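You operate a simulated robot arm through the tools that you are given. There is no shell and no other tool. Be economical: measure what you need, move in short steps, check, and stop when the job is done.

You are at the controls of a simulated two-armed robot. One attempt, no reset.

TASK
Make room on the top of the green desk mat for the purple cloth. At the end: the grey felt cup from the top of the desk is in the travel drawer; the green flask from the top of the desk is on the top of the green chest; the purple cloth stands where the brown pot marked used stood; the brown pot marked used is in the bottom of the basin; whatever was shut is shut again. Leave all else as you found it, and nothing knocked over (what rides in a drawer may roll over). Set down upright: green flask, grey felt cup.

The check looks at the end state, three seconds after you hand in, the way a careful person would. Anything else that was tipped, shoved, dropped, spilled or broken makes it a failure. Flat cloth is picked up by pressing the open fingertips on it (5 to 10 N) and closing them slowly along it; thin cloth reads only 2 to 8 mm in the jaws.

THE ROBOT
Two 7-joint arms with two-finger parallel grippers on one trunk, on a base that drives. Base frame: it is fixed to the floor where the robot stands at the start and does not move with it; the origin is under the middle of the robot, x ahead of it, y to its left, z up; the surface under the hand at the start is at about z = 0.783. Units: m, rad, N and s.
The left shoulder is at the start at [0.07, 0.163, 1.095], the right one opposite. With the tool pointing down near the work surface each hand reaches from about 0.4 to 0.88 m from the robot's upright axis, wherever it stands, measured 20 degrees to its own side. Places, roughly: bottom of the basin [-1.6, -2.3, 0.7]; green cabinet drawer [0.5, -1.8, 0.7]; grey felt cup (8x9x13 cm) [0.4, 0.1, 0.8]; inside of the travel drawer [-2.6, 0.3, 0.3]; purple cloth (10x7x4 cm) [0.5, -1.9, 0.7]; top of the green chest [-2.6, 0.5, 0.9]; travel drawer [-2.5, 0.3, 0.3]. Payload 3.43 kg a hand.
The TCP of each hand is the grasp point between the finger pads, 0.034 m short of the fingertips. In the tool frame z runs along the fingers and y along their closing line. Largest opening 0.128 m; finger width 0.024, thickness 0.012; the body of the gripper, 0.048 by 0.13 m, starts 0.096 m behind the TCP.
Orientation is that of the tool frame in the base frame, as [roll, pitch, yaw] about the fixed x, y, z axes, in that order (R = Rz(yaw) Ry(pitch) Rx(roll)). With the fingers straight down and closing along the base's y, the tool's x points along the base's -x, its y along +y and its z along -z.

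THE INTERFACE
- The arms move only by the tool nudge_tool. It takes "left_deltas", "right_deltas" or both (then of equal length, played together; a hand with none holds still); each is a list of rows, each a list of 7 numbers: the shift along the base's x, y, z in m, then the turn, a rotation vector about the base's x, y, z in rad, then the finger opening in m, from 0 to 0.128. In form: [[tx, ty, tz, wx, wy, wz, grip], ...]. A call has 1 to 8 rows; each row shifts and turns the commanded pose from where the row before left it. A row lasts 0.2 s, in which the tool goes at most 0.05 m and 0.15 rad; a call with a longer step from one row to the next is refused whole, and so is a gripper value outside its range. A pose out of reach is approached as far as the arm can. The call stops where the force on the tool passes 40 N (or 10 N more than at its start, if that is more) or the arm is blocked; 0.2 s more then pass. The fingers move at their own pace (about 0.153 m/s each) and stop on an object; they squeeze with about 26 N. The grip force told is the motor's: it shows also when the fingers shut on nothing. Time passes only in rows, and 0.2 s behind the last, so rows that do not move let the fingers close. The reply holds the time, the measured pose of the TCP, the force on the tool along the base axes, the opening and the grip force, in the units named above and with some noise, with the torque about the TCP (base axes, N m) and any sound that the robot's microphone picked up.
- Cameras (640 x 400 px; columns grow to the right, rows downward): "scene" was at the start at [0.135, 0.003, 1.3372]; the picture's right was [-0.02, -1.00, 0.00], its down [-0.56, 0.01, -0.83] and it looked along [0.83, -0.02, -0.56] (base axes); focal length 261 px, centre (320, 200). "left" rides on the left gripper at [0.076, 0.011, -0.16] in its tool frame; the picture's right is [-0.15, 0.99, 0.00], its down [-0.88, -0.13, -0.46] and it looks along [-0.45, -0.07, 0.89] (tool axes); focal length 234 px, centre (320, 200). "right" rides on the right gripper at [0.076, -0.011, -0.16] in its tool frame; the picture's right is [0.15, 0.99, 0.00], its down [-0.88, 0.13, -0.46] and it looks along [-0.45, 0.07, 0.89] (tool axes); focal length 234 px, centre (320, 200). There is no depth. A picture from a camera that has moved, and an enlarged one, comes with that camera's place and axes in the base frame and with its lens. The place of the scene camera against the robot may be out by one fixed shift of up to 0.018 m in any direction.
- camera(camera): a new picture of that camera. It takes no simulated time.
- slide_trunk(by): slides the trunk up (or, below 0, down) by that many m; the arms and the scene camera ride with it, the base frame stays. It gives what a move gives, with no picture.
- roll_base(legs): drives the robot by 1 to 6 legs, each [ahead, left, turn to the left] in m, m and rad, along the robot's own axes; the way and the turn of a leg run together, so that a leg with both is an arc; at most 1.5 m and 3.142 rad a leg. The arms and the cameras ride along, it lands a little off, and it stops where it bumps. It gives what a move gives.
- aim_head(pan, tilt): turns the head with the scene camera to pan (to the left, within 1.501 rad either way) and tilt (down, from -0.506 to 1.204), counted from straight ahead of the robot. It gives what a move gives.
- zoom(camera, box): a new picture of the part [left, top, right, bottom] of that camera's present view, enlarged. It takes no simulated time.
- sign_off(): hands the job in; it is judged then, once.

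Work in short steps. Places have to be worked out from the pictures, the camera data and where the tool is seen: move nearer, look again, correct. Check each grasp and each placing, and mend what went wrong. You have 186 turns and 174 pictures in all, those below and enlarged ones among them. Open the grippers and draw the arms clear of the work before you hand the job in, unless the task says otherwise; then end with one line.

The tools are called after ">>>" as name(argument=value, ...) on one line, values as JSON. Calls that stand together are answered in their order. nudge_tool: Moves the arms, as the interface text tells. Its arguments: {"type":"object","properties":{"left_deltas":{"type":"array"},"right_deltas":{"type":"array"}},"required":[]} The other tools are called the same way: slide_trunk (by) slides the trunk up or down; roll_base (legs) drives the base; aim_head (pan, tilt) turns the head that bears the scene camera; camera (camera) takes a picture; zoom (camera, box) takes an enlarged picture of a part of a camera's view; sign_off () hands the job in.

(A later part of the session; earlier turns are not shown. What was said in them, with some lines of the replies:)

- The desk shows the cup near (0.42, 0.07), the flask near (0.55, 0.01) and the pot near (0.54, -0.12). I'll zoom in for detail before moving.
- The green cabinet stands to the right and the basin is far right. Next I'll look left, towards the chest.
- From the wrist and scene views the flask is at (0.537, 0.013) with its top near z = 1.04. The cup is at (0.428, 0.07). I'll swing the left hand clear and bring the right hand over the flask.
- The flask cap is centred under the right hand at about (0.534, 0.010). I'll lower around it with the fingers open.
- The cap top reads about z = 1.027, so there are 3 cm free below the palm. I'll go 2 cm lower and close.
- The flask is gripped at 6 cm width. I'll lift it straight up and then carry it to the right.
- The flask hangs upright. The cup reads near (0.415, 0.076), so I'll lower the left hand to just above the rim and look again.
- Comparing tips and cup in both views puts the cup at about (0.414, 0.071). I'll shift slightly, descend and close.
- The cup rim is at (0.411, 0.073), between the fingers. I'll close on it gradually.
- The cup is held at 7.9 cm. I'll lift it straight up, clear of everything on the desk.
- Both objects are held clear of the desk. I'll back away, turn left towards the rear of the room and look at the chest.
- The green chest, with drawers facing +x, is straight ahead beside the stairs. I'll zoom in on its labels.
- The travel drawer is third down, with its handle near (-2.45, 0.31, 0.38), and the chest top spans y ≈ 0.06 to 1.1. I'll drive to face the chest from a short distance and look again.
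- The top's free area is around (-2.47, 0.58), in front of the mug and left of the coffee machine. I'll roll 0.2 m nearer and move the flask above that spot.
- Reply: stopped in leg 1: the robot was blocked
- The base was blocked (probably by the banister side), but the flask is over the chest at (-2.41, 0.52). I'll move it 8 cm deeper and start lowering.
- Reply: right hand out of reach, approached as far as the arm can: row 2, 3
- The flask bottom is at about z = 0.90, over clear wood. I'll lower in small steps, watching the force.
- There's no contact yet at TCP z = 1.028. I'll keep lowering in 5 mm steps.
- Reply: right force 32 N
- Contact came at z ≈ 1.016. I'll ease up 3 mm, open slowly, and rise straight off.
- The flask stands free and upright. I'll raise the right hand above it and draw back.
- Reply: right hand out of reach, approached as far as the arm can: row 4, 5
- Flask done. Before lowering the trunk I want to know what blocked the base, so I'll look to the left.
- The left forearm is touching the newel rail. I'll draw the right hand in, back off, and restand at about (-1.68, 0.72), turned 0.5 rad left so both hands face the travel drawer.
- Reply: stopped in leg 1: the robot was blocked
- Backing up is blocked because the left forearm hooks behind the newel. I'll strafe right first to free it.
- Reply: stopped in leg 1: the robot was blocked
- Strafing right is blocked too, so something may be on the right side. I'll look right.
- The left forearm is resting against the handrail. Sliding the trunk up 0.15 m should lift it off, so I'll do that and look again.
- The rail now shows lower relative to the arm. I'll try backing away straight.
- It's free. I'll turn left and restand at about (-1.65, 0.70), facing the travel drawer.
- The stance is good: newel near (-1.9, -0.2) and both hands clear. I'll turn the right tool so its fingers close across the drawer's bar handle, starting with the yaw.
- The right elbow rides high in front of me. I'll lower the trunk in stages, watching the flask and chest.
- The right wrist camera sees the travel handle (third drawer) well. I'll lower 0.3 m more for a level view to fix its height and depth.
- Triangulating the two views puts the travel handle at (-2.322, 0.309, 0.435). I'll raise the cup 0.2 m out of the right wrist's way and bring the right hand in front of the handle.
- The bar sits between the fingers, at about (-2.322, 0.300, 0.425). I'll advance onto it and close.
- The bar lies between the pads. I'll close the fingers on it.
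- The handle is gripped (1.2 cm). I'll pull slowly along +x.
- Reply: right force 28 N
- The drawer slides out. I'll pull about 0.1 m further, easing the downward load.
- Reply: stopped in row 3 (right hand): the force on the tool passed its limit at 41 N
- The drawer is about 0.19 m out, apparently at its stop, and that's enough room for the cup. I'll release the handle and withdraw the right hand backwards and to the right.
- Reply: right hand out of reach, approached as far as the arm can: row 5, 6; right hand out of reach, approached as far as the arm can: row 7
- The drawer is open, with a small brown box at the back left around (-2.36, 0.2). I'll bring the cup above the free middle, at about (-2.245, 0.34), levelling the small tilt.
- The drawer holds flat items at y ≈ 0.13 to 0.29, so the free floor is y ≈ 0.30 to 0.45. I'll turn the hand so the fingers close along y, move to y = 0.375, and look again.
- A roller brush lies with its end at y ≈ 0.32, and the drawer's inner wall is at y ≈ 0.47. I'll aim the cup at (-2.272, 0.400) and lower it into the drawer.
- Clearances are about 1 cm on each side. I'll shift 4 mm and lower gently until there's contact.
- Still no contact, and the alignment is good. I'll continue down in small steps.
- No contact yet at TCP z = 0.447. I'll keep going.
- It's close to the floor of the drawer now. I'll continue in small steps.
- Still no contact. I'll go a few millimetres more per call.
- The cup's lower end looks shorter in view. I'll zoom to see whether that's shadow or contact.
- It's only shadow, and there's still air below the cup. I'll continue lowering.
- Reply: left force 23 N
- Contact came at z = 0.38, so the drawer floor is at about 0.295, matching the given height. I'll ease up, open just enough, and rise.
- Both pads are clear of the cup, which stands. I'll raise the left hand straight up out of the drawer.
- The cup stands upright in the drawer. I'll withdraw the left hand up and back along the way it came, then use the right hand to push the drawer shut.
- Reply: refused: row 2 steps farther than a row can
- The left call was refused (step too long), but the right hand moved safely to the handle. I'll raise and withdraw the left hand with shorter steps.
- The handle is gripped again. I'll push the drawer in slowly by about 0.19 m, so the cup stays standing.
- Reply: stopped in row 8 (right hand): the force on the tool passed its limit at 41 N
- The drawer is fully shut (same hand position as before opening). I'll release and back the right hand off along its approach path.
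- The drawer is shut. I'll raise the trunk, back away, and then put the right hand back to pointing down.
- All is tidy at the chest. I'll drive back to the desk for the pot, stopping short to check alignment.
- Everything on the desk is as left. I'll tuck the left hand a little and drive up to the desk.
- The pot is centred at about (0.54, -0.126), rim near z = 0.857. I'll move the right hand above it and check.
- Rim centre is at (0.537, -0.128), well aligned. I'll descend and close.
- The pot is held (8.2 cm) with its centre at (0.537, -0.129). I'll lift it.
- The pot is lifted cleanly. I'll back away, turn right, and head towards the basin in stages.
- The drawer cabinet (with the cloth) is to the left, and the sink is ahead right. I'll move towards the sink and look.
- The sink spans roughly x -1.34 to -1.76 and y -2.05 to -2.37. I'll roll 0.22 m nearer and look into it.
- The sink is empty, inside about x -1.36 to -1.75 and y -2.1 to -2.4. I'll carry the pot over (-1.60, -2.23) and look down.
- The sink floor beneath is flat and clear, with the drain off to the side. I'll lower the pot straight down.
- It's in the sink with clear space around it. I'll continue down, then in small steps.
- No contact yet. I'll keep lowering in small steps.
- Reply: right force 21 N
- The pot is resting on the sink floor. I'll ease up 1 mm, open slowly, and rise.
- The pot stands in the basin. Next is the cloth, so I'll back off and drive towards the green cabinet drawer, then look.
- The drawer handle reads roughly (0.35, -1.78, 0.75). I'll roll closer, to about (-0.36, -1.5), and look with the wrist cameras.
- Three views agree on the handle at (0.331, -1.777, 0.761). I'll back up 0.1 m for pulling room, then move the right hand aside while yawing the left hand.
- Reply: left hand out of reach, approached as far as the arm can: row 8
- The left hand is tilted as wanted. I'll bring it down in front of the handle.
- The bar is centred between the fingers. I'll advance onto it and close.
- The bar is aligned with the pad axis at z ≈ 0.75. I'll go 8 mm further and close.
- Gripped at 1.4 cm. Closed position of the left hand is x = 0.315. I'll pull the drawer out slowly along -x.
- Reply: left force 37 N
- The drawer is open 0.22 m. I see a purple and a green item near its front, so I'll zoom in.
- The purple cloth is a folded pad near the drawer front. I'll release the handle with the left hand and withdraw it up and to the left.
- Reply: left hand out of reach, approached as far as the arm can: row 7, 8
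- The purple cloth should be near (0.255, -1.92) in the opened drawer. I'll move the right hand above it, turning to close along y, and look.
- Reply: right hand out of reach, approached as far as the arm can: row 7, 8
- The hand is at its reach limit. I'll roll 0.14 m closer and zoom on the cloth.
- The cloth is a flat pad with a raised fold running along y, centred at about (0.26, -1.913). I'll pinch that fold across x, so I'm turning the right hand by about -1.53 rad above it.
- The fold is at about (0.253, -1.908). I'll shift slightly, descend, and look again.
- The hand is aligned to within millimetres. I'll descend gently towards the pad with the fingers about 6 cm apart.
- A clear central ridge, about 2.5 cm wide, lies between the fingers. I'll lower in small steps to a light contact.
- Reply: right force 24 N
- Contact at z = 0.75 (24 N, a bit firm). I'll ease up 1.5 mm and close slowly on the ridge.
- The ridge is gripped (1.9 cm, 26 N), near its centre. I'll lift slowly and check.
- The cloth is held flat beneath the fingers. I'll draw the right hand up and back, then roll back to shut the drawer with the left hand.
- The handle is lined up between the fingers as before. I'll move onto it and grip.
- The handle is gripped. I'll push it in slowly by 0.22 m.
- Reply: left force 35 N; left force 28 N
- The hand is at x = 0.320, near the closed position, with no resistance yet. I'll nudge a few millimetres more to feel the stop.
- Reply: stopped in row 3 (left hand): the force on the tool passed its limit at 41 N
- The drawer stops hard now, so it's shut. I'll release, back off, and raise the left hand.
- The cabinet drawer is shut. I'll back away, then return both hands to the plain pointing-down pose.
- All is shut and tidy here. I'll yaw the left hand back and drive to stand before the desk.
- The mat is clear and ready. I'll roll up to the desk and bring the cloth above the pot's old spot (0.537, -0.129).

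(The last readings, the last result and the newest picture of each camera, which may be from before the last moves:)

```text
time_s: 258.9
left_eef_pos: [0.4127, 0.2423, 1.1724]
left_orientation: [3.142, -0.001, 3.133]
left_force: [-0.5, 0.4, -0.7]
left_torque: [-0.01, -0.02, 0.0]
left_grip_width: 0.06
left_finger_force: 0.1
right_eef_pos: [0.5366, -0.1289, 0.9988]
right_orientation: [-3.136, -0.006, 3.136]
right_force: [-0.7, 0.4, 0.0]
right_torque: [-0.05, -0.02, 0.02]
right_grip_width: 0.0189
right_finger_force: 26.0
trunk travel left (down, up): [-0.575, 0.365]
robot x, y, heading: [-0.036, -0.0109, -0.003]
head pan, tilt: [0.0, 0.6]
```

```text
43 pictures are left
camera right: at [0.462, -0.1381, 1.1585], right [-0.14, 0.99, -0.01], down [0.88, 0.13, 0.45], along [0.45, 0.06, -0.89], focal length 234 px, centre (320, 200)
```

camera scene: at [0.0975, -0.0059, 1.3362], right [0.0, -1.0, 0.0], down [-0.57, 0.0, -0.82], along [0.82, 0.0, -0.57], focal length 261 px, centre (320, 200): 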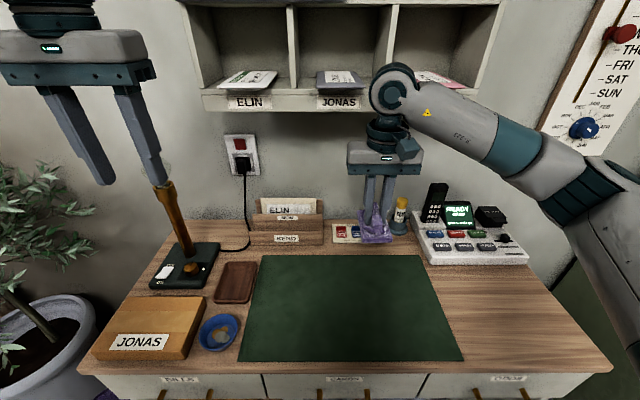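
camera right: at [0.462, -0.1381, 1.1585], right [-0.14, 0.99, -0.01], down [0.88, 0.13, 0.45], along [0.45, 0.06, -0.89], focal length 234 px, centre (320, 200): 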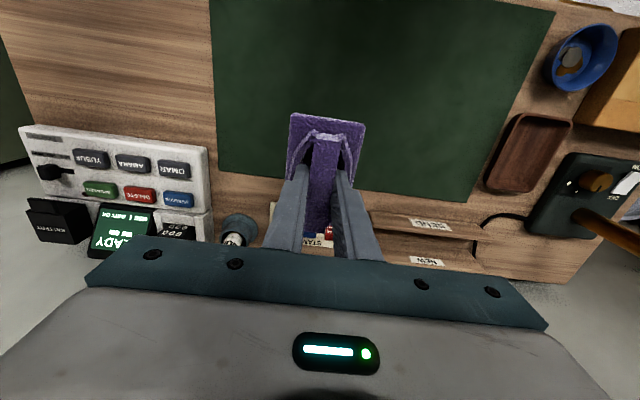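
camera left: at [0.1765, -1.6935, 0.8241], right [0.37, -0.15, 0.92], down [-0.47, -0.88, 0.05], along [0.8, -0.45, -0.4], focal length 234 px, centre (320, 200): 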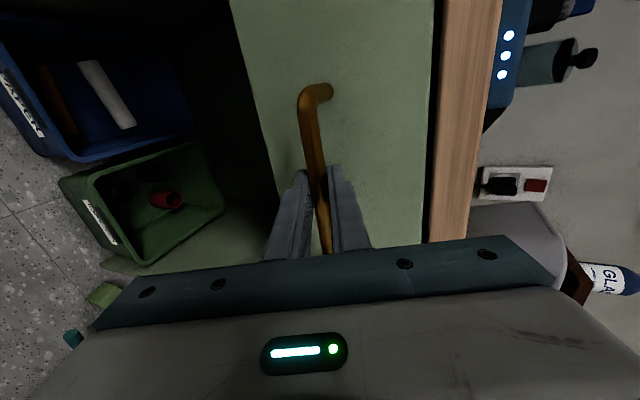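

The cloth is directly above the pot's old place, fully over the mat. I'll lower it.

>>> nudge_tool(right_deltas=[[0, 0, -0.03, 0, 0, 0, 0], [0, 0, -0.03, 0, 0, 0, 0], [0, 0, -0.03, 0, 0, 0, 0], [0, 0, -0.03, 0, 0, 0, 0], [0, 0, -0.015, 0, 0, 0, 0], [0, 0, 0, 0, 0, 0, 0]])

>>> zoom(camera="scene", box=[280, 160, 520, 320])

```text
time_s: 260.3
left_eef_pos: [0.4116, 0.2413, 1.1718]
left_orientation: [3.141, -0.001, 3.132]
left_force: [0.8, 1.4, -0.7]
left_torque: [0.02, 0.01, -0.01]
left_grip_width: 0.0599
left_finger_force: 0.0
right_eef_pos: [0.5364, -0.1295, 0.8632]
right_orientation: [-3.137, -0.006, 3.136]
right_force: [0.3, -0.5, 0.7]
right_torque: [-0.01, -0.01, -0.02]
right_grip_width: 0.0189
right_finger_force: 25.6
trunk travel left (down, up): [-0.575, 0.365]
robot x, y, heading: [-0.0371, -0.013, -0.002]
head pan, tilt: [0.0, 0.6]
```

```text
2.50 times, centred on (400, 240) of scene
camera zoom: at [0.0972, -0.0069, 1.3362], right [0.0, -1.0, 0.0], down [-0.57, 0.0, -0.82], along [0.82, 0.0, -0.57], focal length 653 px, centre (120, 100)
```

zoom: 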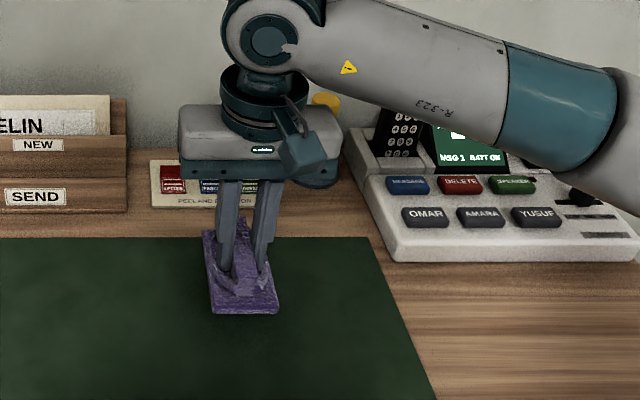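

It's near the mat. I'll lower in small steps to contact.

>>> nudge_tool(right_deltas=[[0, 0, -0.008, 0, 0, 0, 0], [0, 0, -0.008, 0, 0, 0, 0], [0, 0, 0, 0, 0, 0, 0]])

>>> nudge_tool(right_deltas=[[0, 0, -0.005, 0, 0, 0, 0], [0, 0, -0.005, 0, 0, 0, 0], [0, 0, 0, 0, 0, 0, 0]])

>>> nudge_tool(right_deltas=[[0, 0, -0.003, 0, 0, 0, 0], [0, 0, -0.003, 0, 0, 0, 0], [0, 0, 0, 0, 0, 0, 0]])

>>> zoom(camera="scene", box=[280, 160, 520, 320])

```text
time_s: 261.1
left_eef_pos: [0.4103, 0.242, 1.1725]
left_orientation: [3.14, 0.0, 3.133]
left_force: [-0.2, 0.9, -0.3]
left_torque: [0.02, 0.02, -0.03]
left_grip_width: 0.0602
left_finger_force: 0.0
right_eef_pos: [0.5376, -0.13, 0.8481]
right_orientation: [-3.135, -0.006, 3.136]
right_force: [0.0, -0.3, -0.3]
right_torque: [0.03, 0.01, 0.0]
right_grip_width: 0.0189
right_finger_force: 26.3
trunk travel left (down, up): [-0.575, 0.365]
robot x, y, heading: [-0.0366, -0.012, -0.001]
head pan, tilt: [0.0, 0.6]
```

```text
time_s: 261.9
left_eef_pos: [0.4121, 0.2414, 1.1725]
left_orientation: [3.138, -0.001, 3.133]
left_force: [0.2, -0.6, -0.4]
left_torque: [0.01, 0.02, -0.02]
left_grip_width: 0.0599
left_finger_force: 0.0
right_eef_pos: [0.5372, -0.1301, 0.8364]
right_orientation: [-3.136, -0.004, 3.134]
right_force: [-1.2, 0.2, 0.5]
right_torque: [0.0, 0.03, 0.0]
right_grip_width: 0.019
right_finger_force: 26.2
trunk travel left (down, up): [-0.575, 0.365]
robot x, y, heading: [-0.0403, -0.0127, -0.001]
head pan, tilt: [0.0, 0.6]
```

```text
time_s: 262.7
left_eef_pos: [0.4116, 0.2403, 1.1735]
left_orientation: [3.139, -0.001, 3.133]
left_force: [0.3, 0.2, 0.5]
left_torque: [-0.04, -0.03, -0.01]
left_grip_width: 0.06
left_finger_force: 0.2
right_eef_pos: [0.5372, -0.1303, 0.8312]
right_orientation: [-3.134, -0.005, 3.132]
right_force: [-0.9, 0.7, -0.5]
right_torque: [0.0, 0.0, 0.02]
right_grip_width: 0.0191
right_finger_force: 25.8
trunk travel left (down, up): [-0.575, 0.365]
robot x, y, heading: [-0.0362, -0.0126, -0.004]
head pan, tilt: [0.0, 0.6]
```

```text
2.50 times, centred on (400, 240) of scene
camera zoom: at [0.0971, -0.0069, 1.3362], right [0.0, -1.0, 0.0], down [-0.57, 0.0, -0.82], along [0.82, 0.0, -0.57], focal length 653 px, centre (120, 100)
```

zoom: 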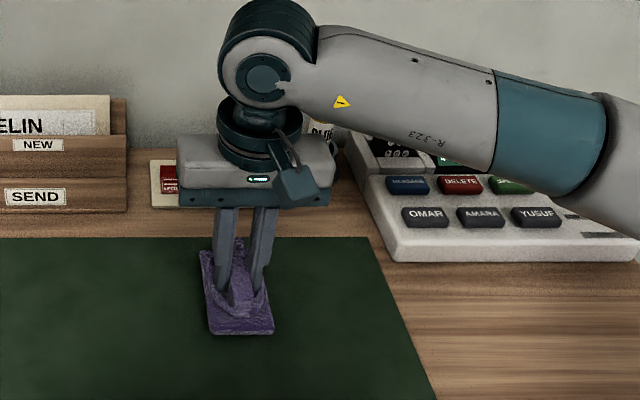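

It's just above the mat. I'll go a little more.

>>> nudge_tool(right_deltas=[[0, 0, -0.003, 0, 0, 0, 0], [0, 0, -0.002, 0, 0, 0, 0], [0, 0, 0, 0, 0, 0, 0]])

>>> nudge_tool(right_deltas=[[0, 0, -0.002, 0, 0, 0, 0], [0, 0, -0.002, 0, 0, 0, 0], [0, 0, 0, 0, 0, 0, 0]])

```text
time_s: 263.5
left_eef_pos: [0.4102, 0.2413, 1.1734]
left_orientation: [3.141, 0.002, 3.134]
left_force: [-0.8, 0.0, -0.1]
left_torque: [-0.03, 0.02, 0.06]
left_grip_width: 0.0601
left_finger_force: 0.0
right_eef_pos: [0.5379, -0.1297, 0.8285]
right_orientation: [-3.136, 0.0, 3.134]
right_force: [3.1, -0.8, 20.4]
right_torque: [0.15, 0.16, 0.01]
right_grip_width: 0.019
right_finger_force: 26.1
trunk travel left (down, up): [-0.575, 0.365]
robot x, y, heading: [-0.0361, -0.0096, -0.002]
head pan, tilt: [0.0, 0.6]
```

```text
time_s: 264.1
left_eef_pos: [0.4099, 0.2414, 1.1732]
left_orientation: [3.138, 0.003, 3.133]
left_force: [-0.7, 0.2, -0.3]
left_torque: [-0.02, 0.03, 0.02]
left_grip_width: 0.0601
left_finger_force: 0.1
right_eef_pos: [0.536, -0.1301, 0.8287]
right_orientation: [-3.139, 0.002, 3.136]
right_force: [-8.1, -0.8, 17.7]
right_torque: [0.01, 0.59, 0.03]
right_grip_width: 0.0189
right_finger_force: 25.3
trunk travel left (down, up): [-0.575, 0.365]
robot x, y, heading: [-0.0355, -0.0129, -0.008]
head pan, tilt: [0.0, 0.6]
stopped in row 2 (right hand): the force on the tool passed its limit at 43 N (the readings are from after the stop); the commanded pose is now the measured one
```

The cloth rests on the mat. I'll ease up 1 mm, open gently, and rise.

>>> nudge_tool(right_deltas=[[0, 0, 0.001, 0, 0, 0, 0.01], [0, 0, 0, 0, 0, 0, 0.022], [0, 0, 0, 0, 0, 0, 0.03], [0, 0, 0, 0, 0, 0, 0.045], [0, 0, 0, 0, 0, 0, 0.05], [0, 0, 0, 0, 0, 0, 0.05]])

>>> nudge_tool(right_deltas=[[0, 0, 0.01, 0, 0, 0, 0.05], [0, 0, 0.02, 0, 0, 0, 0.05], [0, 0, 0.035, 0, 0, 0, 0.05], [0, 0, 0.045, 0, 0, 0, 0.05], [0, 0, 0.045, 0, 0, 0, 0.05], [-0.01, 0, 0.045, 0, 0, 0, 0.05], [-0.03, -0.02, 0.03, 0, 0, 0, 0.05], [-0.04, -0.02, 0.01, 0, 0, 0, 0.05]])

>>> camera(camera="scene")

>>> camera(camera="right")

```text
time_s: 265.5
left_eef_pos: [0.4101, 0.2402, 1.174]
left_orientation: [3.14, 0.003, 3.134]
left_force: [-0.2, 0.1, 0.3]
left_torque: [0.0, -0.02, 0.03]
left_grip_width: 0.0599
left_finger_force: 0.1
right_eef_pos: [0.5394, -0.1309, 0.8287]
right_orientation: [-3.138, 0.005, 3.134]
right_force: [3.6, -8.7, 18.1]
right_torque: [-0.07, -0.09, -0.04]
right_grip_width: 0.0439
right_finger_force: 0.1
trunk travel left (down, up): [-0.575, 0.365]
robot x, y, heading: [-0.0368, -0.0109, -0.002]
head pan, tilt: [0.0, 0.6]
```

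```text
time_s: 267.3
left_eef_pos: [0.4097, 0.2399, 1.1743]
left_orientation: [3.14, 0.002, 3.132]
left_force: [-0.6, -0.2, -0.4]
left_torque: [0.0, -0.02, 0.03]
left_grip_width: 0.0602
left_finger_force: 0.0
right_eef_pos: [0.4577, -0.1707, 1.0683]
right_orientation: [-3.138, 0.001, 3.135]
right_force: [0.1, 0.1, 1.0]
right_torque: [0.01, -0.04, 0.03]
right_grip_width: 0.0501
right_finger_force: 0.1
trunk travel left (down, up): [-0.575, 0.365]
robot x, y, heading: [-0.0386, -0.0107, -0.006]
head pan, tilt: [0.0, 0.6]
```

```text
40 pictures are left
camera scene: at [0.0959, -0.0079, 1.3363], right [0.0, -1.0, 0.0], down [-0.56, 0.0, -0.83], along [0.83, 0.0, -0.56], focal length 261 px, centre (320, 200)
```

scene: 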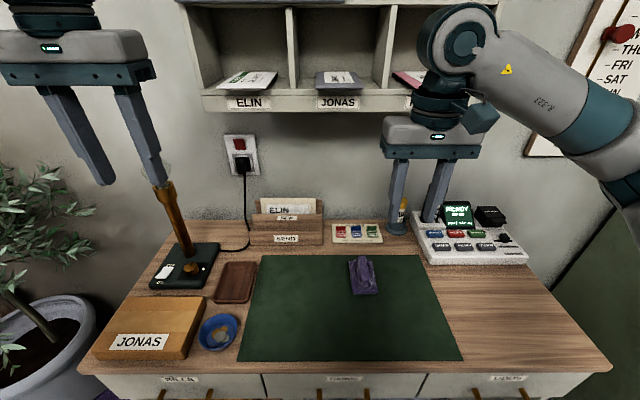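

```text
39 pictures are left
camera right: at [0.3812, -0.1807, 1.2278], right [-0.14, 0.99, 0.0], down [0.88, 0.13, 0.46], along [0.45, 0.06, -0.89], focal length 234 px, centre (320, 200)
```

right: 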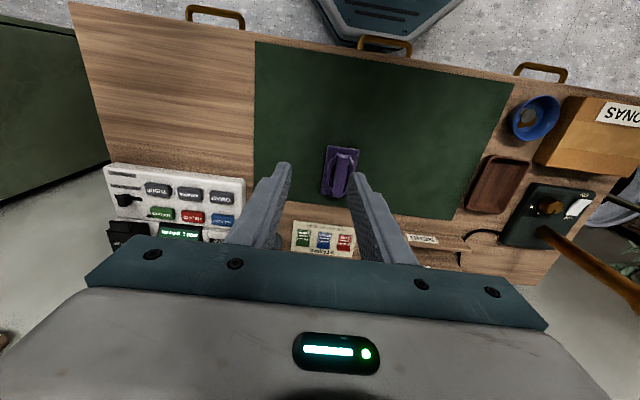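

The cloth lies flat where the pot stood. I'll back the robot off with both hands clear, and take a last look.

>>> roll_base(legs=[[-0.5, 0, 0]])

>>> camera(camera="scene")

```text
time_s: 270.2
left_eef_pos: [-0.0903, 0.2426, 1.1731]
left_orientation: [3.14, 0.001, 3.135]
left_force: [0.6, -0.3, 0.0]
left_torque: [0.0, -0.01, 0.03]
left_grip_width: 0.0601
left_finger_force: 0.0
right_eef_pos: [-0.0418, -0.1683, 1.0661]
right_orientation: [-3.137, 0.001, 3.136]
right_force: [-0.2, 0.2, -0.2]
right_torque: [0.0, -0.01, 0.0]
right_grip_width: 0.0502
right_finger_force: 0.1
trunk travel left (down, up): [-0.575, 0.365]
robot x, y, heading: [-0.5394, -0.0108, -0.001]
head pan, tilt: [0.0, 0.6]
```

```text
38 pictures are left
camera scene: at [-0.4038, -0.0054, 1.3362], right [0.0, -1.0, 0.0], down [-0.56, 0.0, -0.83], along [0.83, 0.0, -0.56], focal length 261 px, centre (320, 200)
```

scene: 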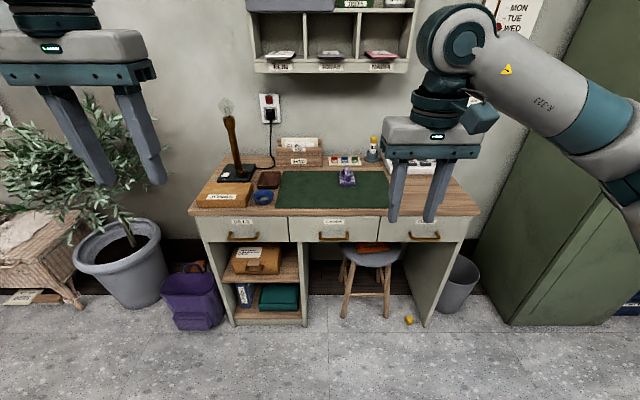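

The desk is as found apart from the cloth in the pot's place, both drawers are shut, and the hands are clear. I'm handing in.

>>> sign_off()

```text
The job is handed in.
```

The job is handed in: the grey felt cup stands in the shut travel drawer, the green flask is upright on the green chest, the brown pot is in the basin, and the purple cloth lies on the mat where the pot stood.
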